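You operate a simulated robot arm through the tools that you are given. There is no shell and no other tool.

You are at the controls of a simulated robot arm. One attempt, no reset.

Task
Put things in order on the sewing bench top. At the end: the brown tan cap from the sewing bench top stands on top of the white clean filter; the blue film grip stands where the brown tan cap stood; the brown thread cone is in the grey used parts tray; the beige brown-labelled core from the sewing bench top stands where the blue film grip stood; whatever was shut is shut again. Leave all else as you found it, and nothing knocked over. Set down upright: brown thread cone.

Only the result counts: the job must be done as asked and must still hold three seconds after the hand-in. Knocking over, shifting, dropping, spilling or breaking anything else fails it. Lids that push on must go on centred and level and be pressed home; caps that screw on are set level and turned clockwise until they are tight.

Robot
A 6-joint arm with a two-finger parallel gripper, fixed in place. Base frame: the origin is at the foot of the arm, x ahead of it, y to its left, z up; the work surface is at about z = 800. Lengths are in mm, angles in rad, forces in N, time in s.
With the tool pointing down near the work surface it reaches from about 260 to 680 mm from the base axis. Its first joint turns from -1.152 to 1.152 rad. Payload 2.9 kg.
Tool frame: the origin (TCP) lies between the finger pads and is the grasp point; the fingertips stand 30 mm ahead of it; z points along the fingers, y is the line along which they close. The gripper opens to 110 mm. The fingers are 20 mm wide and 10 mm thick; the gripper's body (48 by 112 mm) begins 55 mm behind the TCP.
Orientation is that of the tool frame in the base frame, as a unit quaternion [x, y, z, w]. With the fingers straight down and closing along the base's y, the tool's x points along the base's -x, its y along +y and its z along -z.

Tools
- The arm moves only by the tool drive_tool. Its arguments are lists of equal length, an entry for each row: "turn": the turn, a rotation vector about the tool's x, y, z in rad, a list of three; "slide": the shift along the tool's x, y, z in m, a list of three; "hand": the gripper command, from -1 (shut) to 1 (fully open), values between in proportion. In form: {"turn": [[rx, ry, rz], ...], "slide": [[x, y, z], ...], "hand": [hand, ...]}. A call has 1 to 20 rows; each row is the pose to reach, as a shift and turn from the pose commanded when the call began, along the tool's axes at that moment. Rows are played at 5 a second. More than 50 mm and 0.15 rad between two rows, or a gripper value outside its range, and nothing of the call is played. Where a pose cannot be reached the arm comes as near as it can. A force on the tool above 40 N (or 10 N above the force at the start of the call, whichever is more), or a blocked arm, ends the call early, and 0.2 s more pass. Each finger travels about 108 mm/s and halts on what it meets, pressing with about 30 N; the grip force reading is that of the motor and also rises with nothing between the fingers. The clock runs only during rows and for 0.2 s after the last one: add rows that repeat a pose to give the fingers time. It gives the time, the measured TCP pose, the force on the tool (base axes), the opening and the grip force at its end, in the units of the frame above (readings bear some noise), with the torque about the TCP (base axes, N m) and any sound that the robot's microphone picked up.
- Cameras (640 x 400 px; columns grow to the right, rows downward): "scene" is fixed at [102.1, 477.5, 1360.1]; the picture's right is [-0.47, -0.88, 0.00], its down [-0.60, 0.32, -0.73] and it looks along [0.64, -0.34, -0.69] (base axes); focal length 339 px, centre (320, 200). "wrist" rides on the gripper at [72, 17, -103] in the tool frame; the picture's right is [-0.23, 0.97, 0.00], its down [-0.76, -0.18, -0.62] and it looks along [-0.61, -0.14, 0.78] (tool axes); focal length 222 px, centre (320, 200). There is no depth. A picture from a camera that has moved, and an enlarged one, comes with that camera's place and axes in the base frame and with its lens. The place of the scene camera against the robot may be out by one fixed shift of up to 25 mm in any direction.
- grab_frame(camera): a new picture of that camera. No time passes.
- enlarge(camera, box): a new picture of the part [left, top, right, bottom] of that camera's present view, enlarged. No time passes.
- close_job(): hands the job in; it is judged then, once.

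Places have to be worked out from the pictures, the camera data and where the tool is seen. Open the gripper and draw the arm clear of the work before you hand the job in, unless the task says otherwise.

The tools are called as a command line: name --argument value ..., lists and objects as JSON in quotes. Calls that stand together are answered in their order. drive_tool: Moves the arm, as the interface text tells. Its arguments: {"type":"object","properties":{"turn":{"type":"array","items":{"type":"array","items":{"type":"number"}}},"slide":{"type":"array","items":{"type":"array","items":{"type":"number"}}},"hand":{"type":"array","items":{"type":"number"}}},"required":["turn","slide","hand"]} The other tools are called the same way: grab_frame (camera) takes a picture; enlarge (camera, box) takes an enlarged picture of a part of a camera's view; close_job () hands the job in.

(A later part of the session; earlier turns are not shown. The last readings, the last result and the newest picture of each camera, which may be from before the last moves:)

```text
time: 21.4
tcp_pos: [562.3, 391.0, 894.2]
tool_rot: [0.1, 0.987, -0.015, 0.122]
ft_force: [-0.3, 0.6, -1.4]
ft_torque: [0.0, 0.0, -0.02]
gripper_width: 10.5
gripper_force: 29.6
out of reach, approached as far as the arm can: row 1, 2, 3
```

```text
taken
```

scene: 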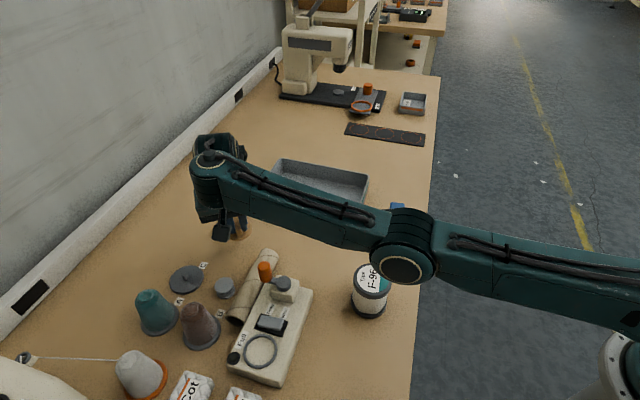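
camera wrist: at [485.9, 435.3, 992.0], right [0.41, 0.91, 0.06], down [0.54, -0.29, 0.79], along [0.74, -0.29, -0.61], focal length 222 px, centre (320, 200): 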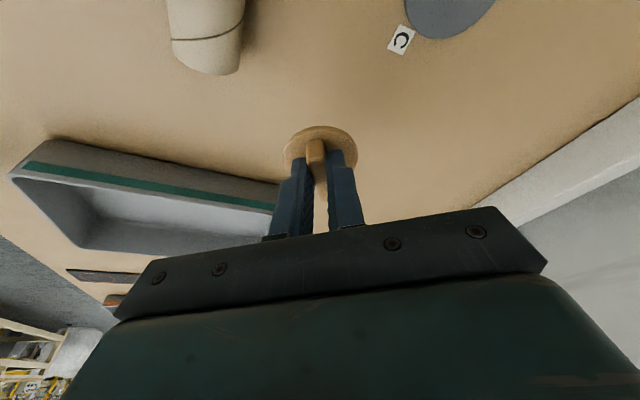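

The elbow is still on the wrong side (dropped). I command out beyond reach again, hold so the arm straightens fully, then a steep downward step just inside the reach boundary so the elbow bends upward.

drive_tool --turn '[[0, 0, 0], [0, 0, 0], [0, 0, 0], [0, 0, 0], [0, 0, 0], [0, 0, 0], [0, 0, 0], [0, 0, 0], [0, 0, 0], [0, 0, 0]]' --slide '[[-0.0294, 0.0129, -0.0209], [-0.0587, 0.0257, -0.0418], [-0.0587, 0.0257, -0.0418], [-0.0587, 0.0257, -0.0418], [-0.0587, 0.0257, -0.0418], [-0.0587, 0.0257, -0.0418], [-0.0321, 0.0086, -0.0042], [-0.0321, 0.0086, -0.0042], [-0.0207, -0.0038, -0.0071], [-0.0107, -0.0146, -0.0096]]' --hand '[-1, -1, -1, -1, -1, -1, -1, -1, -1, -1]'

grab_frame --camera "scene"

```text
time: 23.6
tcp_pos: [563.6, 376.1, 902.7]
tool_rot: [0.099, 0.987, -0.012, 0.123]
ft_force: [-0.4, 0.3, -0.4]
ft_torque: [0.01, -0.02, 0.0]
gripper_width: 10.5
gripper_force: 29.8
out of reach, approached as far as the arm can: row 1, 2, 3, 4, 5, 6, 7, 8
```

```text
taken
```

scene: 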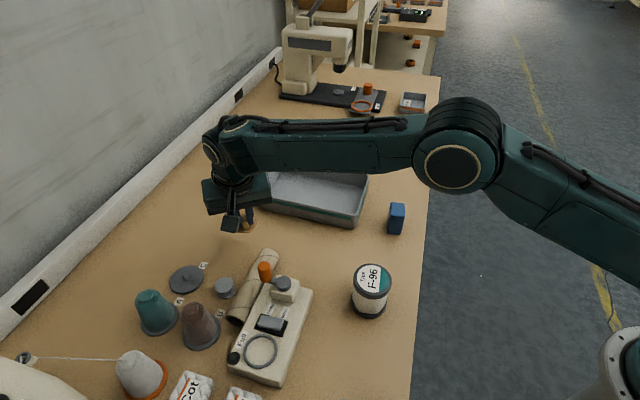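

The elbow is properly up again. I look at the wrist view and the lying core before moving the cap inward and up.

grab_frame --camera "wrist"

enlarge --camera "scene" --box '[160, 200, 320, 360]'

```text
taken
camera wrist: at [474.8, 411.0, 986.2], right [0.41, 0.91, 0.06], down [0.54, -0.29, 0.79], along [0.74, -0.29, -0.61], focal length 222 px, centre (320, 200)
```

wrist: 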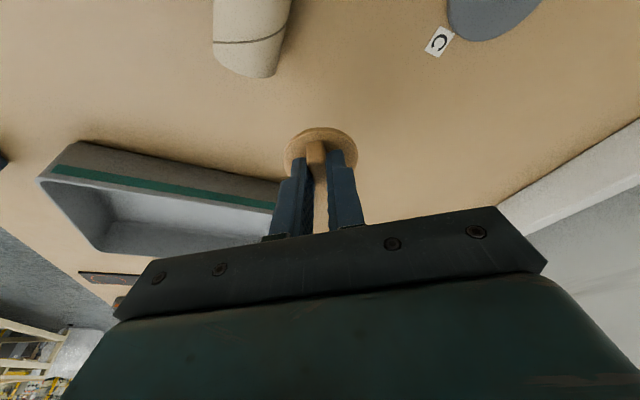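

```text
2.50 times, centred on (240, 280) of scene
camera zoom: at [102.1, 477.5, 1360.1], right [-0.47, -0.88, 0.0], down [-0.6, 0.32, -0.73], along [0.64, -0.34, -0.69], focal length 847 px, centre (520, 0)
```

zoom: 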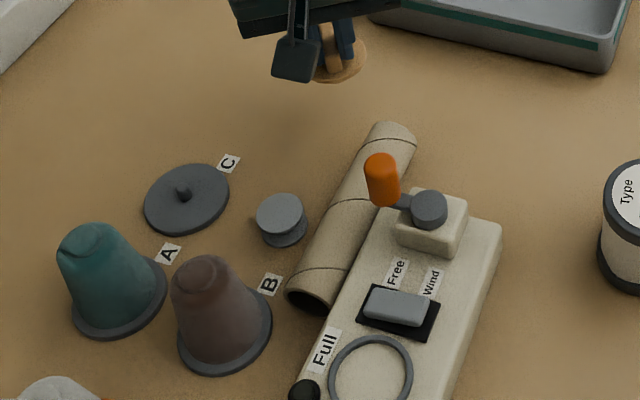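

Other items are unmoved; the core lies against the winder. I now carry the cap in and up to a hover above the filter.

drive_tool --turn '[[0, 0, 0], [0, 0, 0], [0, 0, 0], [0, 0, 0], [0, 0, 0], [0, 0, 0], [0, 0, 0], [0, 0, 0], [0, 0, 0]]' --slide '[[0.0084, -0.0153, -0.0269], [0.0167, -0.0305, -0.0537], [0.0402, -0.0586, -0.0717], [0.0638, -0.0866, -0.0896], [0.0873, -0.1147, -0.1076], [0.1108, -0.1427, -0.1255], [0.1344, -0.1708, -0.1435], [0.1579, -0.1988, -0.1614], [0.1579, -0.1988, -0.1614]]' --hand '[-1, -1, -1, -1, -1, -1, -1, -1, -1]'

grab_frame --camera "scene"

grab_frame --camera "wrist"

```text
time: 25.6
tcp_pos: [337.3, 218.0, 1018.9]
tool_rot: [0.1, 0.987, -0.013, 0.123]
ft_force: [0.9, 0.3, -1.2]
ft_torque: [0.0, -0.01, -0.01]
gripper_width: 10.5
gripper_force: 29.7
```

```text
taken
```

scene: 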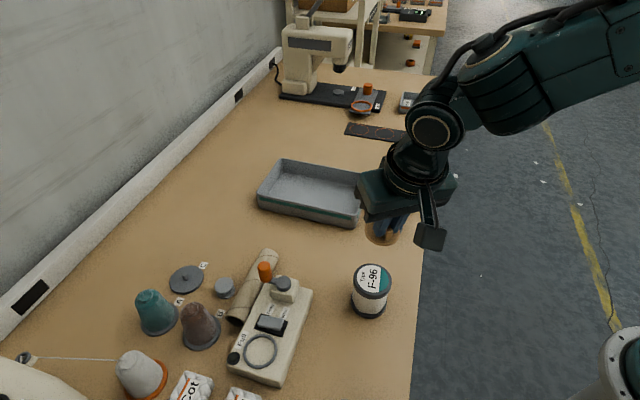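

```text
taken
camera wrist: at [247.1, 253.6, 1102.7], right [0.41, 0.91, 0.06], down [0.54, -0.29, 0.79], along [0.74, -0.29, -0.61], focal length 222 px, centre (320, 200)
```

wrist: 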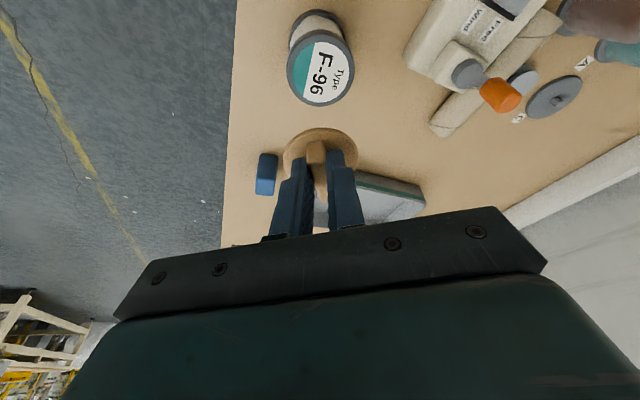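

Now hovering beside the filter: measured filter top centre ≈ (336,226.5). I align the cap over it and descend to about 11 mm above contact.

drive_tool --turn '[[0, 0, 0], [0, 0, 0], [0, 0, 0], [0, 0, 0]]' --slide '[[0.0087, 0.0034, 0.0215], [0.0174, 0.0068, 0.0429], [0.0261, 0.0068, 0.0644], [0.0261, 0.0068, 0.0644]]' --hand '[-1, -1, -1, -1]'

enlarge --camera "scene" --box '[320, 220, 420, 330]'

grab_frame --camera "wrist"

```text
time: 26.6
tcp_pos: [329.9, 228.7, 950.6]
tool_rot: [0.1, 0.987, -0.012, 0.123]
ft_force: [0.3, 0.4, -0.4]
ft_torque: [-0.01, -0.01, 0.03]
gripper_width: 10.7
gripper_force: 30.1
```

```text
3.64 times, centred on (370, 275) of scene
camera zoom: at [102.1, 477.5, 1360.1], right [-0.47, -0.88, 0.0], down [-0.6, 0.32, -0.73], along [0.64, -0.34, -0.69], focal length 1232 px, centre (138, -73)
```

zoom: 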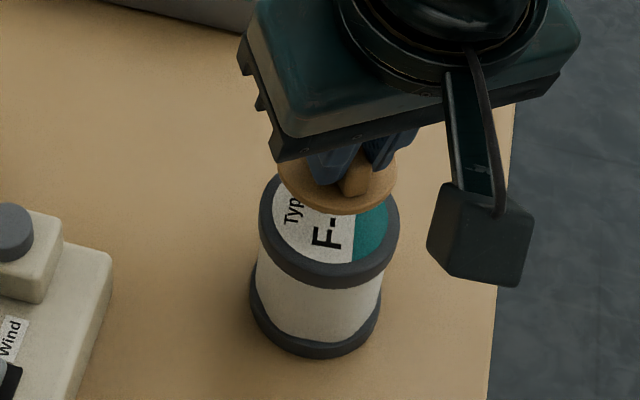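

```text
taken
camera wrist: at [239.6, 263.6, 1034.0], right [0.41, 0.91, 0.06], down [0.54, -0.29, 0.79], along [0.74, -0.29, -0.61], focal length 222 px, centre (320, 200)
```

wrist: 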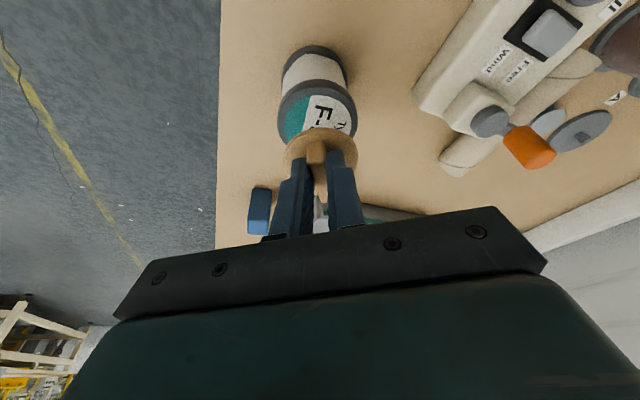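

Scene view suggests the cap is about 3–4 mm too far toward −y relative to the filter. I correct that and come down to just above contact.

drive_tool --turn '[[0, 0, 0], [0, 0, 0], [0, 0, 0]]' --slide '[[0.001, 0.003, 0.003], [0.002, 0.003, 0.007], [0.0027, 0.003, 0.0102]]' --hand '[-1, -1, -1]'

enlarge --camera "scene" --box '[320, 220, 420, 330]'

enlarge --camera "wrist" --box '[240, 20, 400, 180]'

```text
time: 27.4
tcp_pos: [331.3, 230.1, 941.4]
tool_rot: [0.099, 0.987, -0.013, 0.124]
ft_force: [0.3, 0.7, 0.8]
ft_torque: [0.03, -0.01, -0.02]
gripper_width: 10.5
gripper_force: 30.8
```

```text
3.64 times, centred on (370, 275) of scene
camera zoom: at [102.1, 477.5, 1360.1], right [-0.47, -0.88, 0.0], down [-0.6, 0.32, -0.73], along [0.64, -0.34, -0.69], focal length 1232 px, centre (138, -73)
```

zoom: 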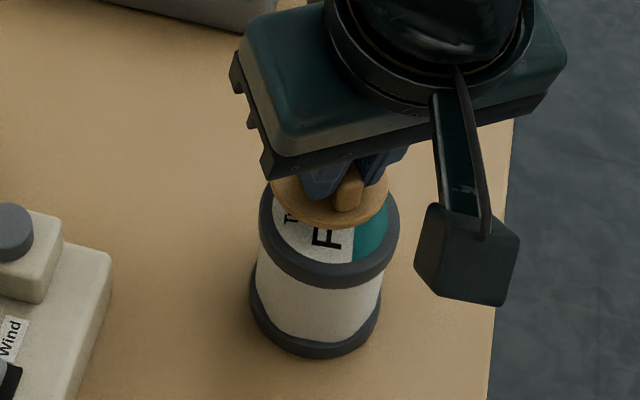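

```text
2.50 times, centred on (320, 100) of wrist
camera zoom: at [240.1, 266.3, 1024.3], right [0.41, 0.91, 0.06], down [0.54, -0.29, 0.79], along [0.74, -0.29, -0.61], focal length 555 px, centre (320, 450)
```

zoom: 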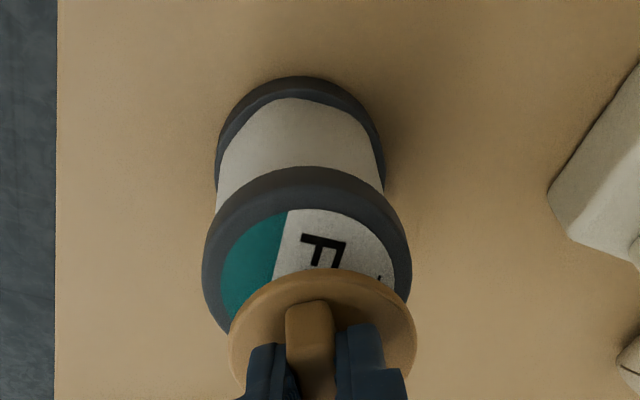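

Cap and filter are aligned within ~2–3 mm. I shift −2 mm in x and descend in small steps, watching the force for contact.

drive_tool --turn '[[0, 0, 0], [0, 0, 0], [0, 0, 0]]' --slide '[[0.002, 0, 0.0005], [0.0025, 0.0001, 0.0014], [0.0027, 0.0001, 0.0023]]' --hand '[-1, -1, -1]'

```text
time: 28.2
tcp_pos: [327.3, 230.9, 937.7]
tool_rot: [0.099, 0.987, -0.012, 0.123]
ft_force: [0.0, 0.4, 0.2]
ft_torque: [-0.03, 0.01, 0.0]
gripper_width: 10.6
gripper_force: 29.9
```

No contact yet. I continue downward in 1 mm steps.

drive_tool --turn '[[0, 0, 0], [0, 0, 0]]' --slide '[[0.0002, 0, 0.001], [0.0005, 0, 0.0019]]' --hand '[-1, -1]'

enlarge --camera "scene" --box '[340, 240, 410, 310]'

```text
time: 28.8
tcp_pos: [327.8, 231.0, 934.5]
tool_rot: [0.1, 0.987, -0.014, 0.123]
ft_force: [-0.6, -0.2, -0.2]
ft_torque: [0.03, 0.01, 0.02]
gripper_width: 10.3
gripper_force: 30.1
```

```text
5.71 times, centred on (375, 275) of scene
camera zoom: at [102.1, 477.5, 1360.1], right [-0.47, -0.88, 0.0], down [-0.6, 0.32, -0.73], along [0.64, -0.34, -0.69], focal length 1936 px, centre (6, -229)
```

zoom: 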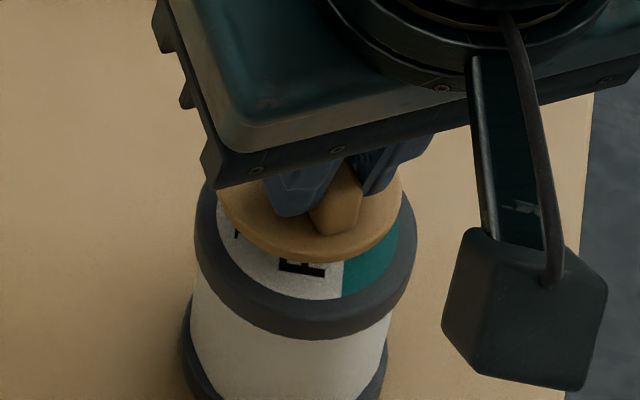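

Still no contact force at TCP z≈934.5. I continue lowering gently.

drive_tool --turn '[[0, 0, 0], [0, 0, 0]]' --slide '[[0.0002, 0, 0.001], [0.0005, 0, 0.0019]]' --hand '[-1, -1]'

```text
time: 29.4
tcp_pos: [328.6, 231.7, 932.5]
tool_rot: [0.1, 0.987, -0.013, 0.123]
ft_force: [0.3, -0.2, -0.2]
ft_torque: [0.02, 0.03, 0.0]
gripper_width: 10.9
gripper_force: 29.7
```

drive_tool --turn '[[0, 0, 0], [0, 0, 0]]' --slide '[[0.0002, 0, 0.001], [0.0005, 0, 0.0019]]' --hand '[-1, -1]'

enlarge --camera "scene" --box '[340, 240, 410, 310]'

enlarge --camera "wrist" --box '[240, 40, 400, 180]'

```text
time: 30.0
tcp_pos: [326.7, 230.9, 932.4]
tool_rot: [0.099, 0.987, -0.013, 0.123]
ft_force: [0.3, 0.9, 0.2]
ft_torque: [0.02, 0.0, -0.02]
gripper_width: 10.3
gripper_force: 29.9
```

```text
5.71 times, centred on (375, 275) of scene
camera zoom: at [102.1, 477.5, 1360.1], right [-0.47, -0.88, 0.0], down [-0.6, 0.32, -0.73], along [0.64, -0.34, -0.69], focal length 1936 px, centre (6, -229)
```

zoom: 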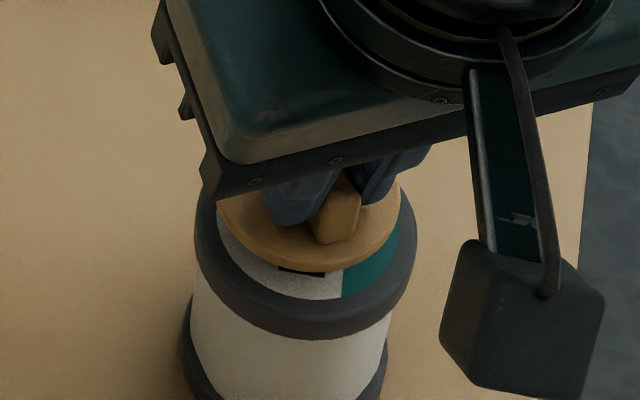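

```text
2.86 times, centred on (320, 110) of wrist
camera zoom: at [237.2, 266.7, 1015.5], right [0.41, 0.91, 0.06], down [0.54, -0.29, 0.79], along [0.74, -0.29, -0.61], focal length 635 px, centre (320, 457)
```

zoom: 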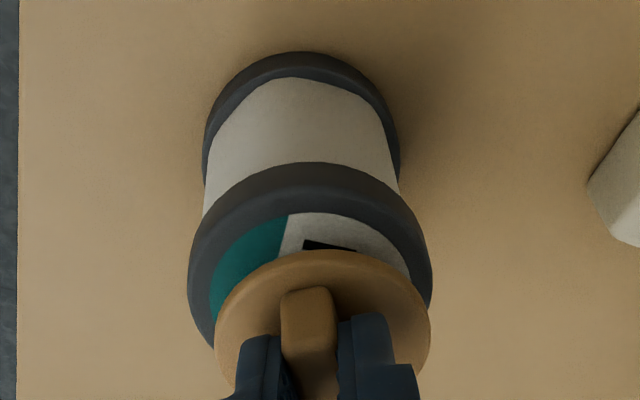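

No contact yet; the pose readings carry ±1 mm noise. I keep stepping down.

drive_tool --turn '[[0, 0, 0], [0, 0, 0]]' --slide '[[0.0002, 0, 0.001], [0.0005, 0, 0.0019]]' --hand '[-1, -1]'

```text
time: 30.6
tcp_pos: [327.8, 232.1, 929.8]
tool_rot: [0.099, 0.987, -0.013, 0.124]
ft_force: [-0.3, -1.1, 3.3]
ft_torque: [-0.02, -0.05, -0.02]
gripper_width: 10.7
gripper_force: 29.8
```

A z-force of 3.3 N appears, likely first contact. One more half-millimetre to confirm.

drive_tool --turn '[[0, 0, 0], [0, 0, 0]]' --slide '[[0.0001, 0, 0.0005], [0.0001, 0, 0.0005]]' --hand '[-1, -1]'

enlarge --camera "scene" --box '[340, 240, 410, 310]'

enlarge --camera "wrist" --box '[240, 40, 400, 180]'

```text
time: 31.2
tcp_pos: [327.4, 231.6, 930.2]
tool_rot: [0.1, 0.987, -0.012, 0.123]
ft_force: [-1.8, -0.1, 11.4]
ft_torque: [-0.05, -0.01, 0.01]
gripper_width: 10.7
gripper_force: 29.9
```

```text
5.71 times, centred on (375, 275) of scene
camera zoom: at [101.9, 477.4, 1360.1], right [-0.47, -0.88, 0.0], down [-0.6, 0.32, -0.73], along [0.64, -0.34, -0.69], focal length 1936 px, centre (6, -229)
```

zoom: 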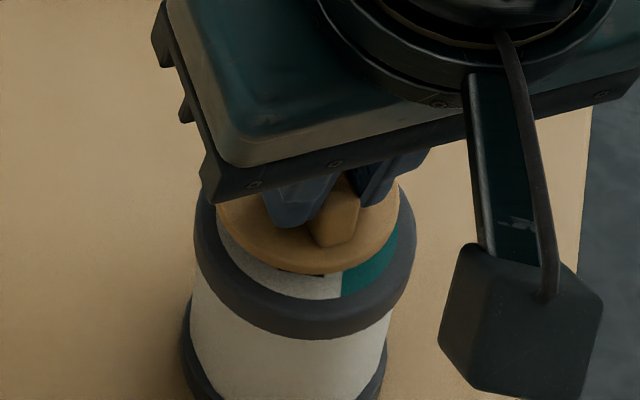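

```text
2.86 times, centred on (320, 110) of wrist
camera zoom: at [237.3, 266.4, 1013.8], right [0.41, 0.91, 0.06], down [0.54, -0.29, 0.79], along [0.74, -0.29, -0.61], focal length 635 px, centre (320, 457)
```

zoom: 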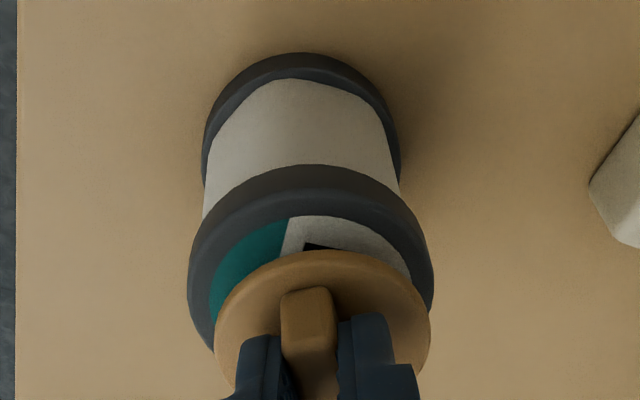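

Contact confirmed (11 N): the filter top is at about z=876, and the cap is centred within ~3 mm. I ease off, open the fingers and back out along the tool axis.

drive_tool --turn '[[0, 0, 0], [0, 0, 0], [0, 0, 0], [0, 0, 0], [0, 0, 0], [0, 0, 0], [0, 0, 0]]' --slide '[[-0.0001, 0, -0.0004], [-0.0001, 0, -0.0004], [-0.0001, 0, -0.0004], [-0.0001, 0, -0.0004], [0, 0, -0.015], [0, 0, -0.045], [0, 0, -0.08]]' --hand '[-1, -0.27, -0.27, -0.27, -0.27, -0.27, -0.27]'

enlarge --camera "scene" --box '[320, 220, 420, 330]'

grab_frame --camera "wrist"

```text
time: 32.8
tcp_pos: [306.6, 235.4, 1008.1]
tool_rot: [0.098, 0.987, -0.013, 0.123]
ft_force: [0.4, -0.1, -0.1]
ft_torque: [0.05, 0.02, -0.01]
gripper_width: 40.1
gripper_force: 0.1
```

```text
3.64 times, centred on (370, 275) of scene
camera zoom: at [102.1, 477.5, 1360.1], right [-0.47, -0.88, 0.0], down [-0.6, 0.32, -0.73], along [0.64, -0.34, -0.69], focal length 1232 px, centre (138, -73)
```

zoom: 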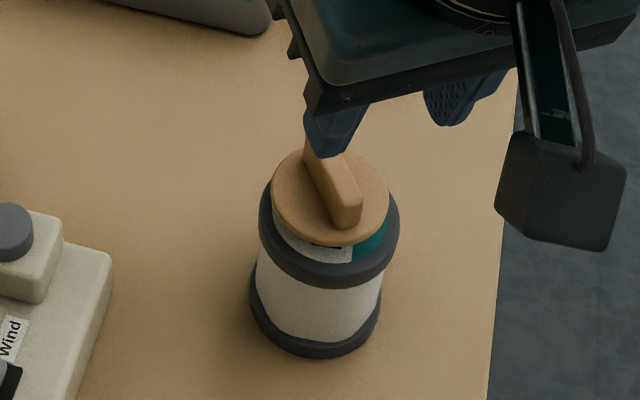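

```text
taken
camera wrist: at [216.4, 270.0, 1091.5], right [0.41, 0.91, 0.05], down [0.54, -0.29, 0.79], along [0.74, -0.29, -0.61], focal length 222 px, centre (320, 200)
```

wrist: 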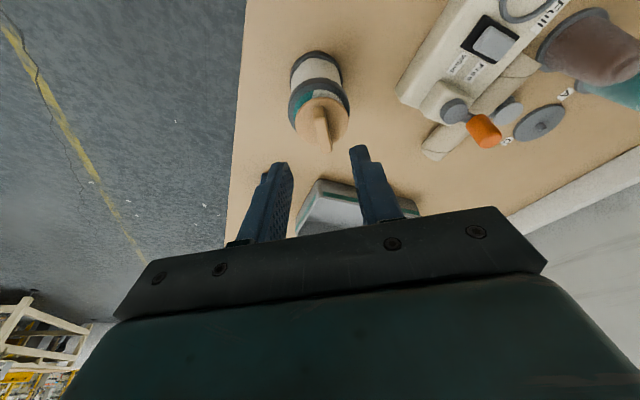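

The cap stands on the filter. Next the blue grip: I move to hover above it with the closing axis across its short side (yaw ≈ −35°) and tilt 0.3 so it can be set down at the far cap spot with the same orientation.

drive_tool --turn '[[0.0222, -0.011, 0.0788], [0.0444, -0.022, 0.1576], [0.0666, -0.033, 0.2364], [0.0888, -0.044, 0.3152], [0.111, -0.055, 0.394], [0.111, -0.055, 0.394]]' --slide '[[-0.0282, -0.0229, 0.0167], [-0.0564, -0.0458, 0.0334], [-0.0846, -0.0687, 0.05], [-0.1128, -0.0916, 0.0667], [-0.141, -0.1145, 0.0834], [-0.141, -0.1145, 0.0834]]' --hand '[0.27, 0.27, 0.27, 0.27, 0.27, 0.27]'

grab_frame --camera "wrist"

enlarge --camera "wrist" --box '[240, 60, 400, 200]'

grab_frame --camera "scene"

```text
time: 34.2
tcp_pos: [439.5, 91.5, 960.6]
tool_rot: [0.298, 0.943, -0.046, 0.143]
ft_force: [-0.1, 0.0, 0.0]
ft_torque: [0.0, 0.04, -0.01]
gripper_width: 70.0
gripper_force: 0.0
```

```text
taken
camera wrist: at [368.0, 162.1, 1039.1], right [0.74, 0.67, 0.07], down [0.34, -0.46, 0.82], along [0.59, -0.58, -0.56], focal length 222 px, centre (320, 200)
```

wrist: 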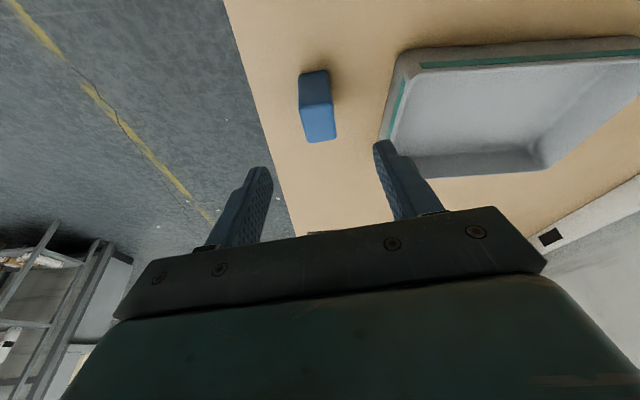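

```text
2.86 times, centred on (320, 130) of wrist
camera zoom: at [368.0, 162.1, 1039.1], right [0.74, 0.67, 0.07], down [0.34, -0.46, 0.82], along [0.59, -0.58, -0.56], focal length 635 px, centre (320, 400)
```

zoom: 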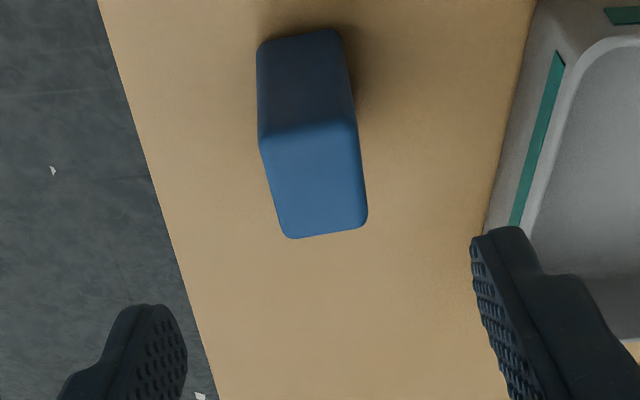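

```text
taken
```

scene: 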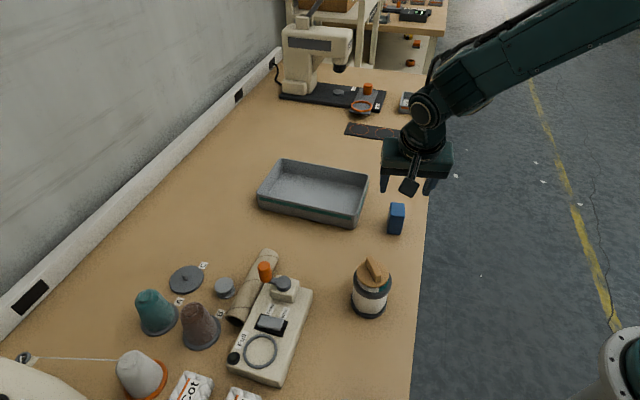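

The grip block is 30×40×57 mm centred at (469,69), long axis −38°. I descend along the tool axis around it and close.

drive_tool --turn '[[0.005, 0, 0.016], [0.01, 0, 0.032], [0.0149, 0.0001, 0.0478], [0.0149, 0.0001, 0.0478], [0.0149, 0.0001, 0.0478]]' --slide '[[0.0003, -0.0003, 0.035], [0.0006, -0.0006, 0.07], [0.0009, -0.0009, 0.1], [0.0011, -0.0011, 0.1282], [0.0011, -0.0011, 0.1282]]' --hand '[0.27, 0.27, 0.27, 0.27, 0.27]'

grab_frame --camera "wrist"

enlarge --camera "scene" --box '[350, 160, 450, 250]'

```text
time: 35.4
tcp_pos: [470.7, 68.6, 838.9]
tool_rot: [0.321, 0.935, -0.049, 0.143]
ft_force: [-0.9, 1.1, -0.1]
ft_torque: [0.01, 0.0, -0.01]
gripper_width: 70.1
gripper_force: 0.0
```

```text
taken
camera wrist: at [401.2, 143.5, 916.8], right [0.77, 0.64, 0.07], down [0.32, -0.47, 0.82], along [0.56, -0.61, -0.56], focal length 222 px, centre (320, 200)
```

wrist: 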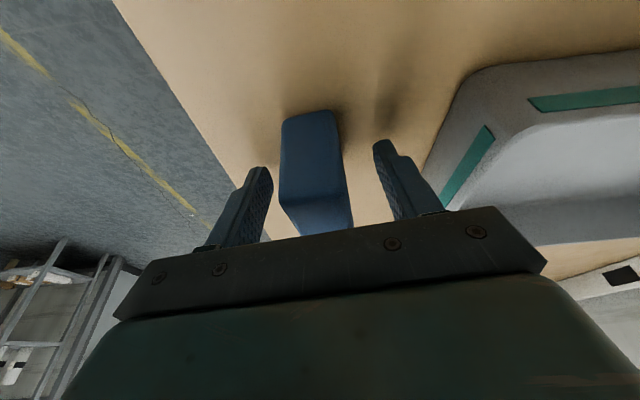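

```text
4.44 times, centred on (400, 205) of scene
camera zoom: at [102.1, 477.5, 1360.1], right [-0.47, -0.88, 0.0], down [-0.6, 0.32, -0.73], along [0.64, -0.34, -0.69], focal length 1506 px, centre (-36, 178)
```

zoom: 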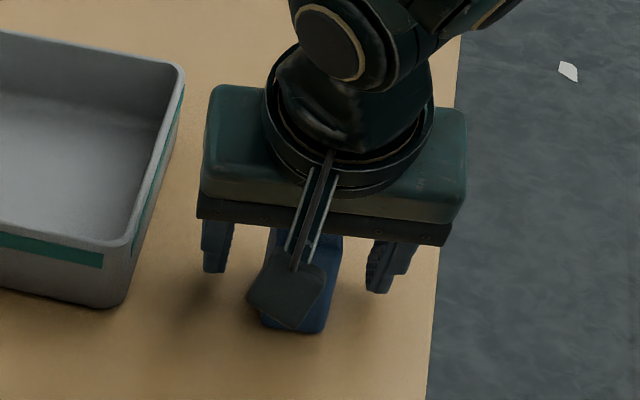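

Fingers straddle the block with clearance on both sides. I close on it.

drive_tool --turn '[[0, 0, 0], [0, 0, 0], [0, 0, 0], [0, 0, 0]]' --slide '[[0, 0, 0], [0, 0, 0], [0, 0, 0], [0, 0, 0]]' --hand '[-1, -1, -1, -1]'

grab_frame --camera "wrist"

```text
time: 36.4
tcp_pos: [470.3, 68.7, 840.0]
tool_rot: [0.32, 0.935, -0.049, 0.143]
ft_force: [0.2, 0.8, -0.7]
ft_torque: [-0.03, -0.01, 0.01]
gripper_width: 31.2
gripper_force: 29.8
```

```text
taken
camera wrist: at [401.0, 143.6, 917.1], right [0.77, 0.64, 0.07], down [0.32, -0.47, 0.82], along [0.56, -0.61, -0.56], focal length 222 px, centre (320, 200)
```

wrist: 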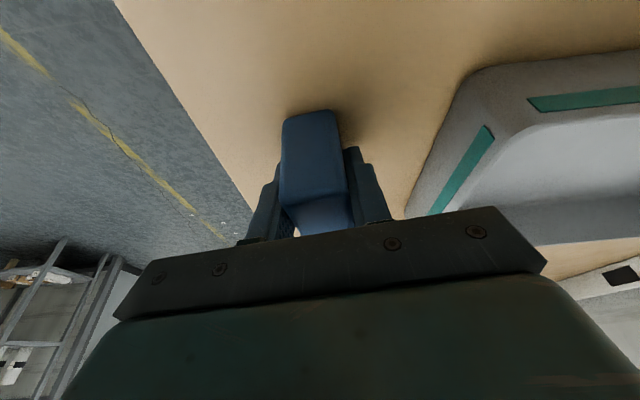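

Block is held at 31.2 mm. I lift 40 mm and carry it along the bench, 60% of the way first, staying low to respect the reach limit.

drive_tool --turn '[[0, 0, 0], [0, 0, 0], [0, 0, 0], [0, 0, 0], [0, 0, 0], [0, 0, 0]]' --slide '[[-0.006, 0, -0.019], [-0.012, 0, -0.0381], [-0.0517, 0.0009, -0.0257], [-0.0915, 0.0017, -0.0132], [-0.1312, 0.0026, -0.0008], [-0.1709, 0.0034, 0.0117]]' --hand '[-1, -1, -1, -1, -1, -1]'

grab_frame --camera "wrist"

grab_frame --camera "scene"

```text
time: 37.8
tcp_pos: [604.4, -30.0, 880.7]
tool_rot: [0.32, 0.935, -0.049, 0.143]
ft_force: [0.4, -0.2, -0.4]
ft_torque: [0.01, 0.04, 0.02]
gripper_width: 31.6
gripper_force: 30.0
```

```text
taken
camera wrist: at [535.7, 45.0, 957.7], right [0.77, 0.64, 0.07], down [0.32, -0.47, 0.82], along [0.56, -0.61, -0.57], focal length 222 px, centre (320, 200)
```

wrist: 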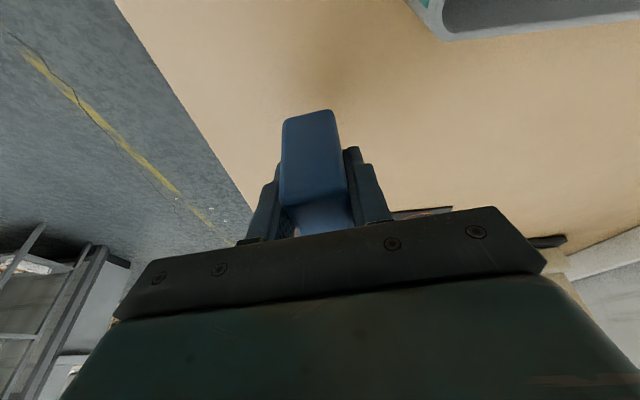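

```text
taken
```

scene: 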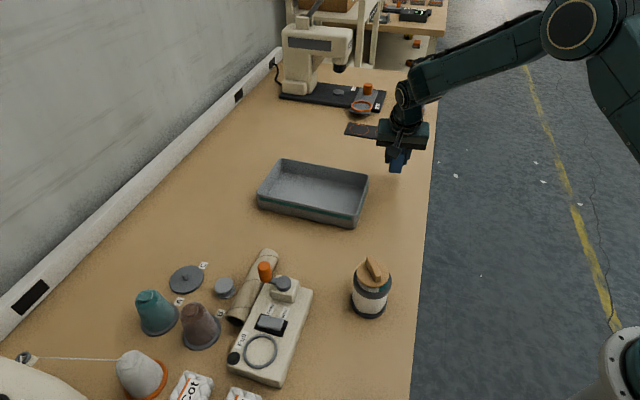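

On track. I continue to the hover just above the cap's old spot.

drive_tool --turn '[[0, 0, 0], [0, 0, 0], [0, 0, 0], [0, 0, 0]]' --slide '[[-0.034, 0.0005, 0.0157], [-0.068, 0.0011, 0.0314], [-0.102, 0.0016, 0.0471], [-0.102, 0.0016, 0.0471]]' --hand '[-1, -1, -1, -1]'

grab_frame --camera "wrist"

enlarge --camera "scene" --box '[340, 80, 460, 180]'

```text
time: 38.8
tcp_pos: [693.1, -98.4, 864.1]
tool_rot: [0.32, 0.935, -0.049, 0.143]
ft_force: [-0.1, 0.2, -1.0]
ft_torque: [-0.01, 0.02, 0.0]
gripper_width: 31.2
gripper_force: 30.4
```

```text
taken
camera wrist: at [624.3, -23.3, 941.6], right [0.77, 0.64, 0.07], down [0.32, -0.47, 0.82], along [0.56, -0.61, -0.57], focal length 222 px, centre (320, 200)
```

wrist: 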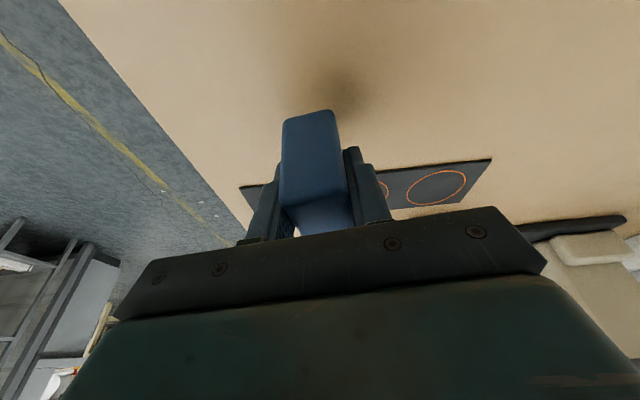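

```text
4.00 times, centred on (400, 130) of scene
camera zoom: at [102.1, 477.4, 1360.1], right [-0.47, -0.88, 0.0], down [-0.6, 0.32, -0.73], along [0.64, -0.34, -0.69], focal length 1355 px, centre (0, 480)
```

zoom: 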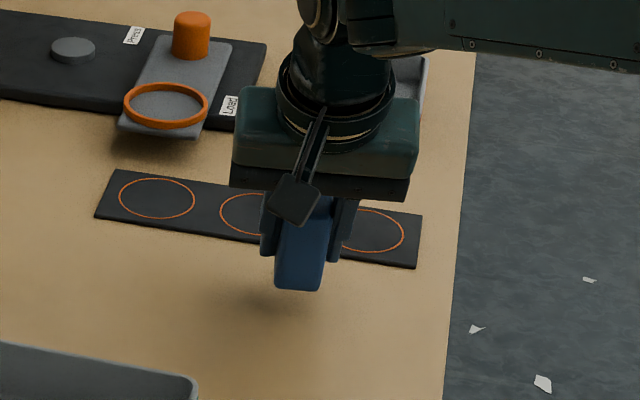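

The block hovers about 26 mm above the bench at the cap's old spot. I zoom in to compare against the cap's earlier scene position.

enlarge --camera "scene" --box '[370, 120, 420, 165]'

```text
8.89 times, centred on (395, 142) of scene
camera zoom: at [102.1, 477.4, 1360.1], right [-0.47, -0.88, 0.0], down [-0.6, 0.32, -0.73], along [0.64, -0.34, -0.69], focal length 3011 px, centre (-347, 711)
```

zoom: 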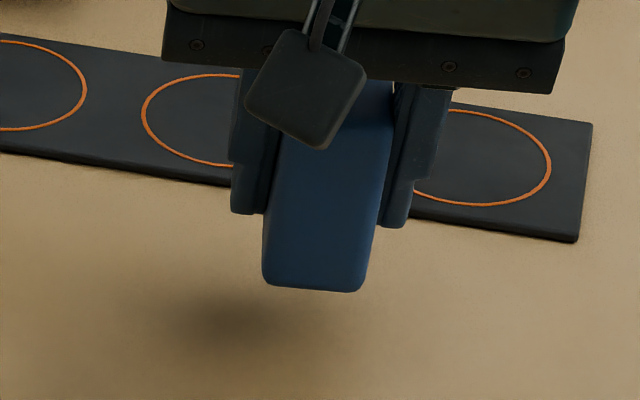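

Position matches the cap's old spot within ~2–4 mm. I lower the block to near the bench.

drive_tool --turn '[[0, 0, 0], [0, 0, 0], [0, 0, 0], [0, 0, 0]]' --slide '[[0.0036, 0, 0.0114], [0.006, 0, 0.0191], [0.0072, 0, 0.0229], [0.0072, 0, 0.0229]]' --hand '[-1, -1, -1, -1]'

```text
time: 39.8
tcp_pos: [693.2, -96.4, 839.4]
tool_rot: [0.32, 0.935, -0.049, 0.144]
ft_force: [0.0, -1.0, -0.7]
ft_torque: [-0.03, 0.02, 0.03]
gripper_width: 31.4
gripper_force: 30.3
```

drive_tool --turn '[[0, 0, 0], [0, 0, 0]]' --slide '[[0.0003, 0, 0.001], [0.0006, 0, 0.0019]]' --hand '[-1, -1]'

```text
time: 40.4
tcp_pos: [692.3, -95.7, 839.3]
tool_rot: [0.321, 0.935, -0.049, 0.144]
ft_force: [-1.0, 1.2, 3.4]
ft_torque: [0.09, 0.14, 0.02]
gripper_width: 31.4
gripper_force: 29.8
```

Light contact (3.4 N). A further half-millimetre, then I release and retract along the tool axis.

drive_tool --turn '[[0, 0, 0], [0, 0, 0], [0, 0, 0], [0, 0, 0], [0, 0, 0]]' --slide '[[0.0001, 0, 0.0005], [0.0001, 0, 0.0005], [0.0001, 0, 0.0005], [0.0001, 0, 0.0005], [0.0001, 0, 0.0005]]' --hand '[-1, -0.3, 0.1, 0.27, 0.27]'

grab_frame --camera "wrist"

enlarge --camera "scene" --box '[370, 120, 420, 165]'

```text
time: 41.6
tcp_pos: [692.1, -96.5, 837.9]
tool_rot: [0.32, 0.935, -0.049, 0.143]
ft_force: [-0.5, -0.1, -1.0]
ft_torque: [0.01, -0.02, 0.01]
gripper_width: 70.0
gripper_force: 0.1
```

```text
taken
camera wrist: at [623.1, -22.0, 916.0], right [0.77, 0.64, 0.07], down [0.32, -0.47, 0.82], along [0.56, -0.61, -0.56], focal length 222 px, centre (320, 200)
```

wrist: 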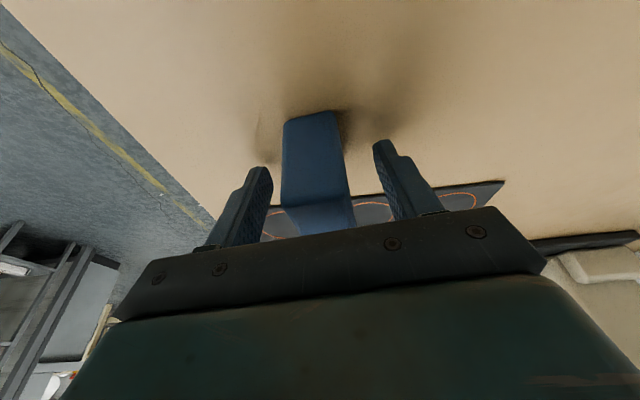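

```text
8.89 times, centred on (395, 142) of scene
camera zoom: at [102.1, 477.5, 1360.1], right [-0.47, -0.88, 0.0], down [-0.6, 0.32, -0.73], along [0.64, -0.34, -0.69], focal length 3011 px, centre (-347, 711)
```

zoom: 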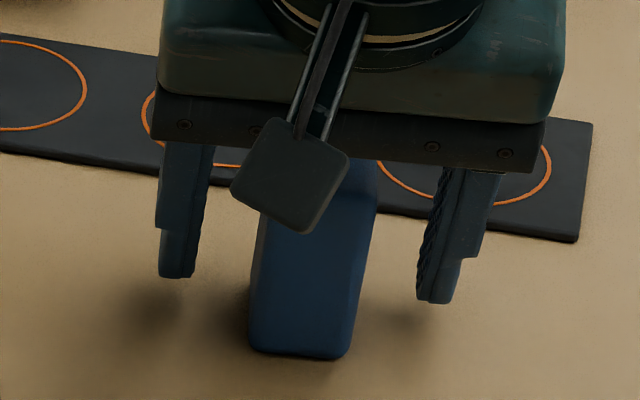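

The blue grip stands at the cap's old spot. I retract along the tool axis, then inward and up.

drive_tool --turn '[[0, 0, 0], [0, 0, 0], [0, 0, 0], [0, 0, 0], [0, 0, 0], [0, 0, 0]]' --slide '[[0, 0, -0.03], [0, 0, -0.06], [0.0284, -0.0012, -0.091], [0.0567, -0.0023, -0.1221], [0.0851, -0.0035, -0.1531], [0.1134, -0.0046, -0.1842]]' --hand '[0.27, 0.27, 0.5, 1, 1, 1]'

grab_frame --camera "scene"

grab_frame --camera "wrist"

```text
time: 43.0
tcp_pos: [558.9, -0.5, 980.1]
tool_rot: [0.32, 0.935, -0.049, 0.143]
ft_force: [-0.8, 0.7, 0.5]
ft_torque: [0.03, -0.01, -0.02]
gripper_width: 109.8
gripper_force: 0.1
```

```text
taken
```

scene: 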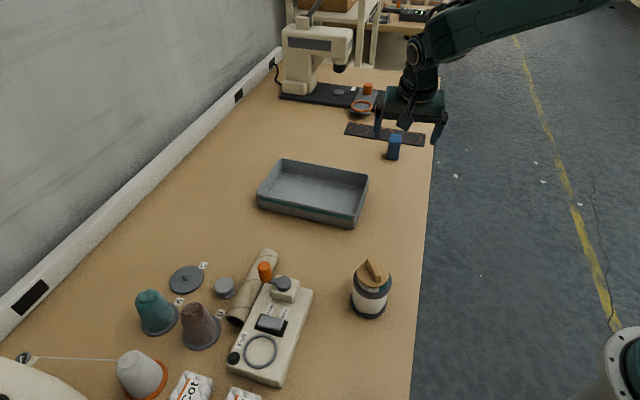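

```text
taken
camera wrist: at [490.8, 74.7, 1058.2], right [0.77, 0.64, 0.07], down [0.32, -0.47, 0.82], along [0.56, -0.61, -0.56], focal length 222 px, centre (320, 200)
```

wrist: 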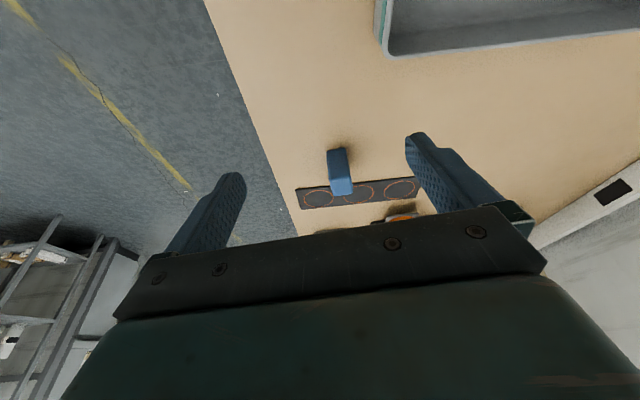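

Blue grip done. Before handling the fallen core I'll move the brown cone, which frees space beside the core. I swing over to view the cone with the tool yawed radially and the same tilt.

drive_tool --turn '[[-0.0407, 0, -0.13], [-0.0815, 0, -0.26], [-0.1222, 0, -0.39], [-0.1629, 0, -0.52], [-0.2036, 0, -0.65], [-0.2444, 0, -0.78], [-0.2851, 0, -0.91], [-0.3258, 0, -1.04], [-0.3665, 0, -1.17], [-0.4073, 0, -1.3], [-0.448, 0, -1.43], [-0.448, 0, -1.43]]' --slide '[[0.0356, 0.0186, -0.0149], [0.0711, 0.0372, -0.0299], [0.1067, 0.0557, -0.0448], [0.1422, 0.0743, -0.0598], [0.1778, 0.0929, -0.0747], [0.2133, 0.1115, -0.0897], [0.2489, 0.1301, -0.1046], [0.2844, 0.1487, -0.1196], [0.32, 0.1672, -0.1345], [0.3555, 0.1858, -0.1495], [0.3911, 0.2044, -0.1644], [0.3911, 0.2044, -0.1644]]' --hand '[1, 1, 1, 1, 1, 1, 1, 1, 1, 1, 1, 1]'

grab_frame --camera "wrist"

enlarge --camera "wrist" --box '[240, 60, 420, 200]'

grab_frame --camera "scene"

```text
time: 45.6
tcp_pos: [354.0, 420.7, 1019.6]
tool_rot: [-0.403, 0.902, 0.062, 0.138]
ft_force: [-0.3, -0.2, 0.4]
ft_torque: [0.0, 0.0, -0.01]
gripper_width: 110.0
gripper_force: 0.0
```

```text
taken
camera wrist: at [274.4, 357.6, 1097.1], right [-0.58, 0.81, 0.07], down [0.49, 0.28, 0.82], along [0.65, 0.51, -0.56], focal length 222 px, centre (320, 200)
```

wrist: 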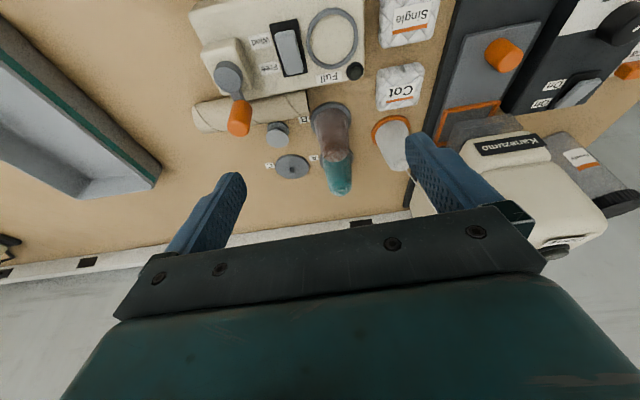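

```text
2.86 times, centred on (330, 130) of wrist
camera zoom: at [274.4, 357.6, 1097.1], right [-0.58, 0.81, 0.07], down [0.49, 0.28, 0.82], along [0.65, 0.51, -0.56], focal length 635 px, centre (291, 400)
```

zoom: 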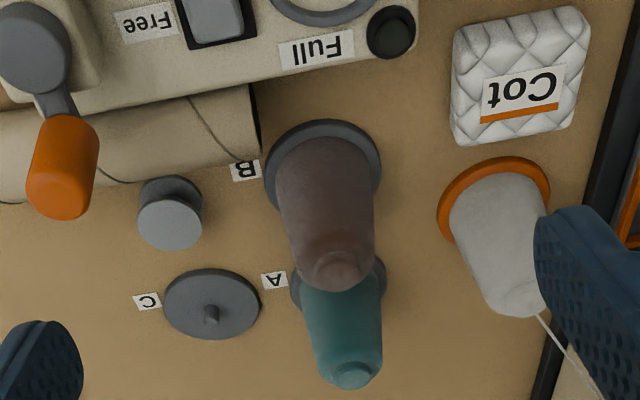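

```text
taken
```

scene: 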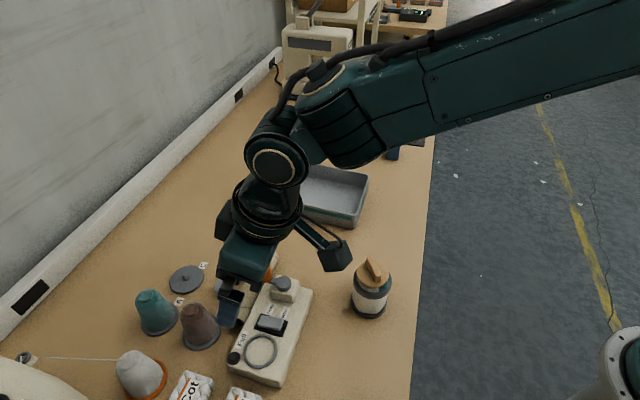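

Brown cone axis is at (424,512), shoulder ~37 mm wide, nub top z≈880. I move to a pre-grasp 60 mm back along the tilted tool axis.

drive_tool --turn '[[0, 0, 0], [0, 0, 0], [0, 0, 0], [0, 0, 0], [0, 0, 0]]' --slide '[[-0.0145, 0.0021, 0.0275], [-0.0289, 0.0043, 0.0551], [-0.0434, 0.0064, 0.0826], [-0.0578, 0.0085, 0.1101], [-0.0578, 0.0085, 0.1101]]' --hand '[0.27, 0.27, 0.27, 0.27, 0.27]'

grab_frame --camera "wrist"

enlarge --camera "wrist" --box '[230, 60, 410, 200]'

```text
time: 46.8
tcp_pos: [407.4, 491.0, 930.0]
tool_rot: [-0.403, 0.903, 0.063, 0.138]
ft_force: [0.1, -1.0, -0.6]
ft_torque: [-0.01, 0.03, 0.03]
gripper_width: 70.0
gripper_force: 0.2
```

```text
taken
camera wrist: at [326.9, 427.6, 1008.3], right [-0.58, 0.81, 0.07], down [0.49, 0.28, 0.82], along [0.65, 0.51, -0.56], focal length 222 px, centre (320, 200)
```

wrist: 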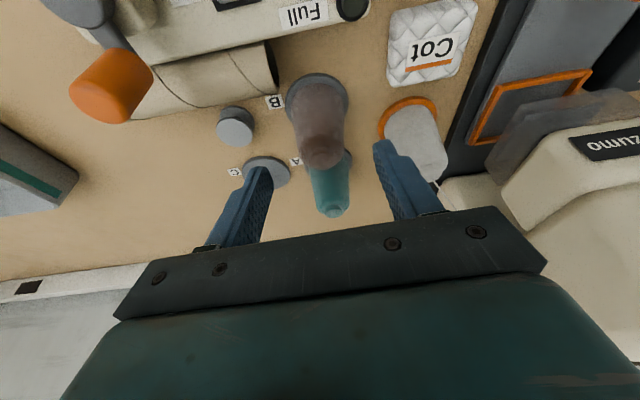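

```text
2.86 times, centred on (320, 130) of wrist
camera zoom: at [326.9, 427.6, 1008.3], right [-0.58, 0.81, 0.07], down [0.49, 0.28, 0.82], along [0.65, 0.51, -0.56], focal length 635 px, centre (320, 400)
```

zoom: 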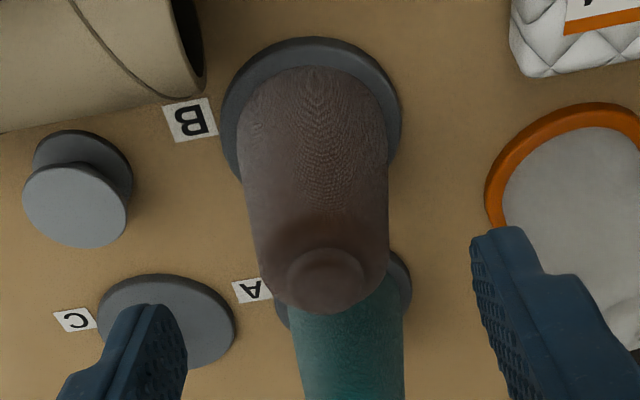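

The cone is laterally centred between the fingers. I descend 61 mm along the tool axis and close on its upper part.

drive_tool --turn '[[0, 0, 0], [0, 0, 0], [0, 0, 0], [0, 0, 0]]' --slide '[[0, -0.0003, 0.025], [0, -0.0005, 0.045], [0, -0.0005, 0.061], [0, -0.0005, 0.061]]' --hand '[0.27, 0.27, 0.27, 0.27]'

grab_frame --camera "wrist"

enlarge --camera "scene" --box '[130, 250, 260, 370]'

```text
time: 47.8
tcp_pos: [418.0, 503.6, 873.8]
tool_rot: [-0.403, 0.902, 0.062, 0.138]
ft_force: [-0.1, 0.0, -0.2]
ft_torque: [0.04, 0.0, 0.03]
gripper_width: 69.6
gripper_force: 0.1
```

```text
taken
camera wrist: at [338.7, 440.7, 950.8], right [-0.58, 0.81, 0.07], down [0.49, 0.28, 0.82], along [0.65, 0.51, -0.56], focal length 222 px, centre (320, 200)
```

wrist: 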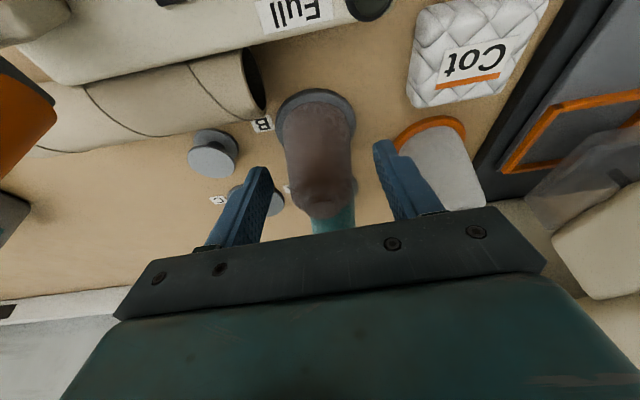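

```text
3.33 times, centred on (195, 310) of scene
camera zoom: at [102.1, 477.5, 1360.1], right [-0.47, -0.88, 0.0], down [-0.6, 0.32, -0.73], along [0.64, -0.34, -0.69], focal length 1129 px, centre (737, -167)
```

zoom: 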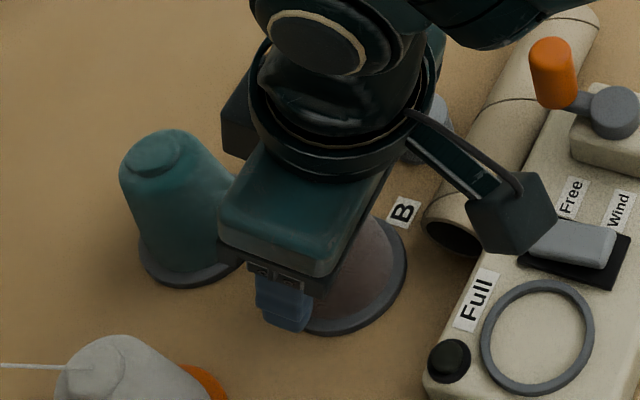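

Well centred, no contact. Closing on the cone.

drive_tool --turn '[[0, 0, 0], [0, 0, 0], [0, 0, 0], [0, 0, 0]]' --slide '[[0, 0, 0], [0, 0, 0], [0, 0, 0], [0, 0, 0]]' --hand '[-1, -1, -1, -1]'

grab_frame --camera "wrist"

```text
time: 48.8
tcp_pos: [417.2, 502.8, 872.6]
tool_rot: [-0.404, 0.902, 0.062, 0.139]
ft_force: [0.6, 0.1, 0.7]
ft_torque: [0.03, -0.05, -0.02]
gripper_width: 43.7
gripper_force: 30.4
```

```text
taken
camera wrist: at [338.6, 440.6, 951.0], right [-0.58, 0.81, 0.07], down [0.49, 0.28, 0.82], along [0.65, 0.51, -0.56], focal length 222 px, centre (320, 200)
```

wrist: 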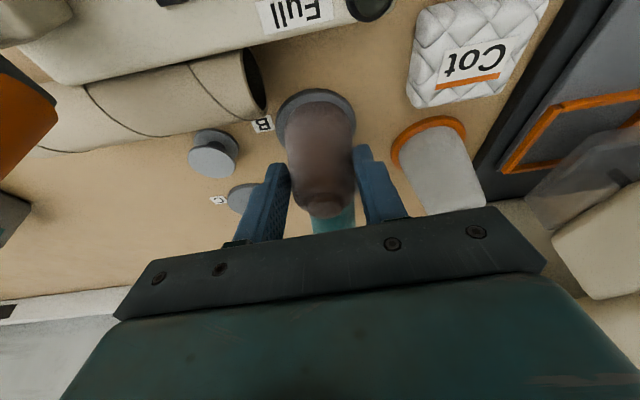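

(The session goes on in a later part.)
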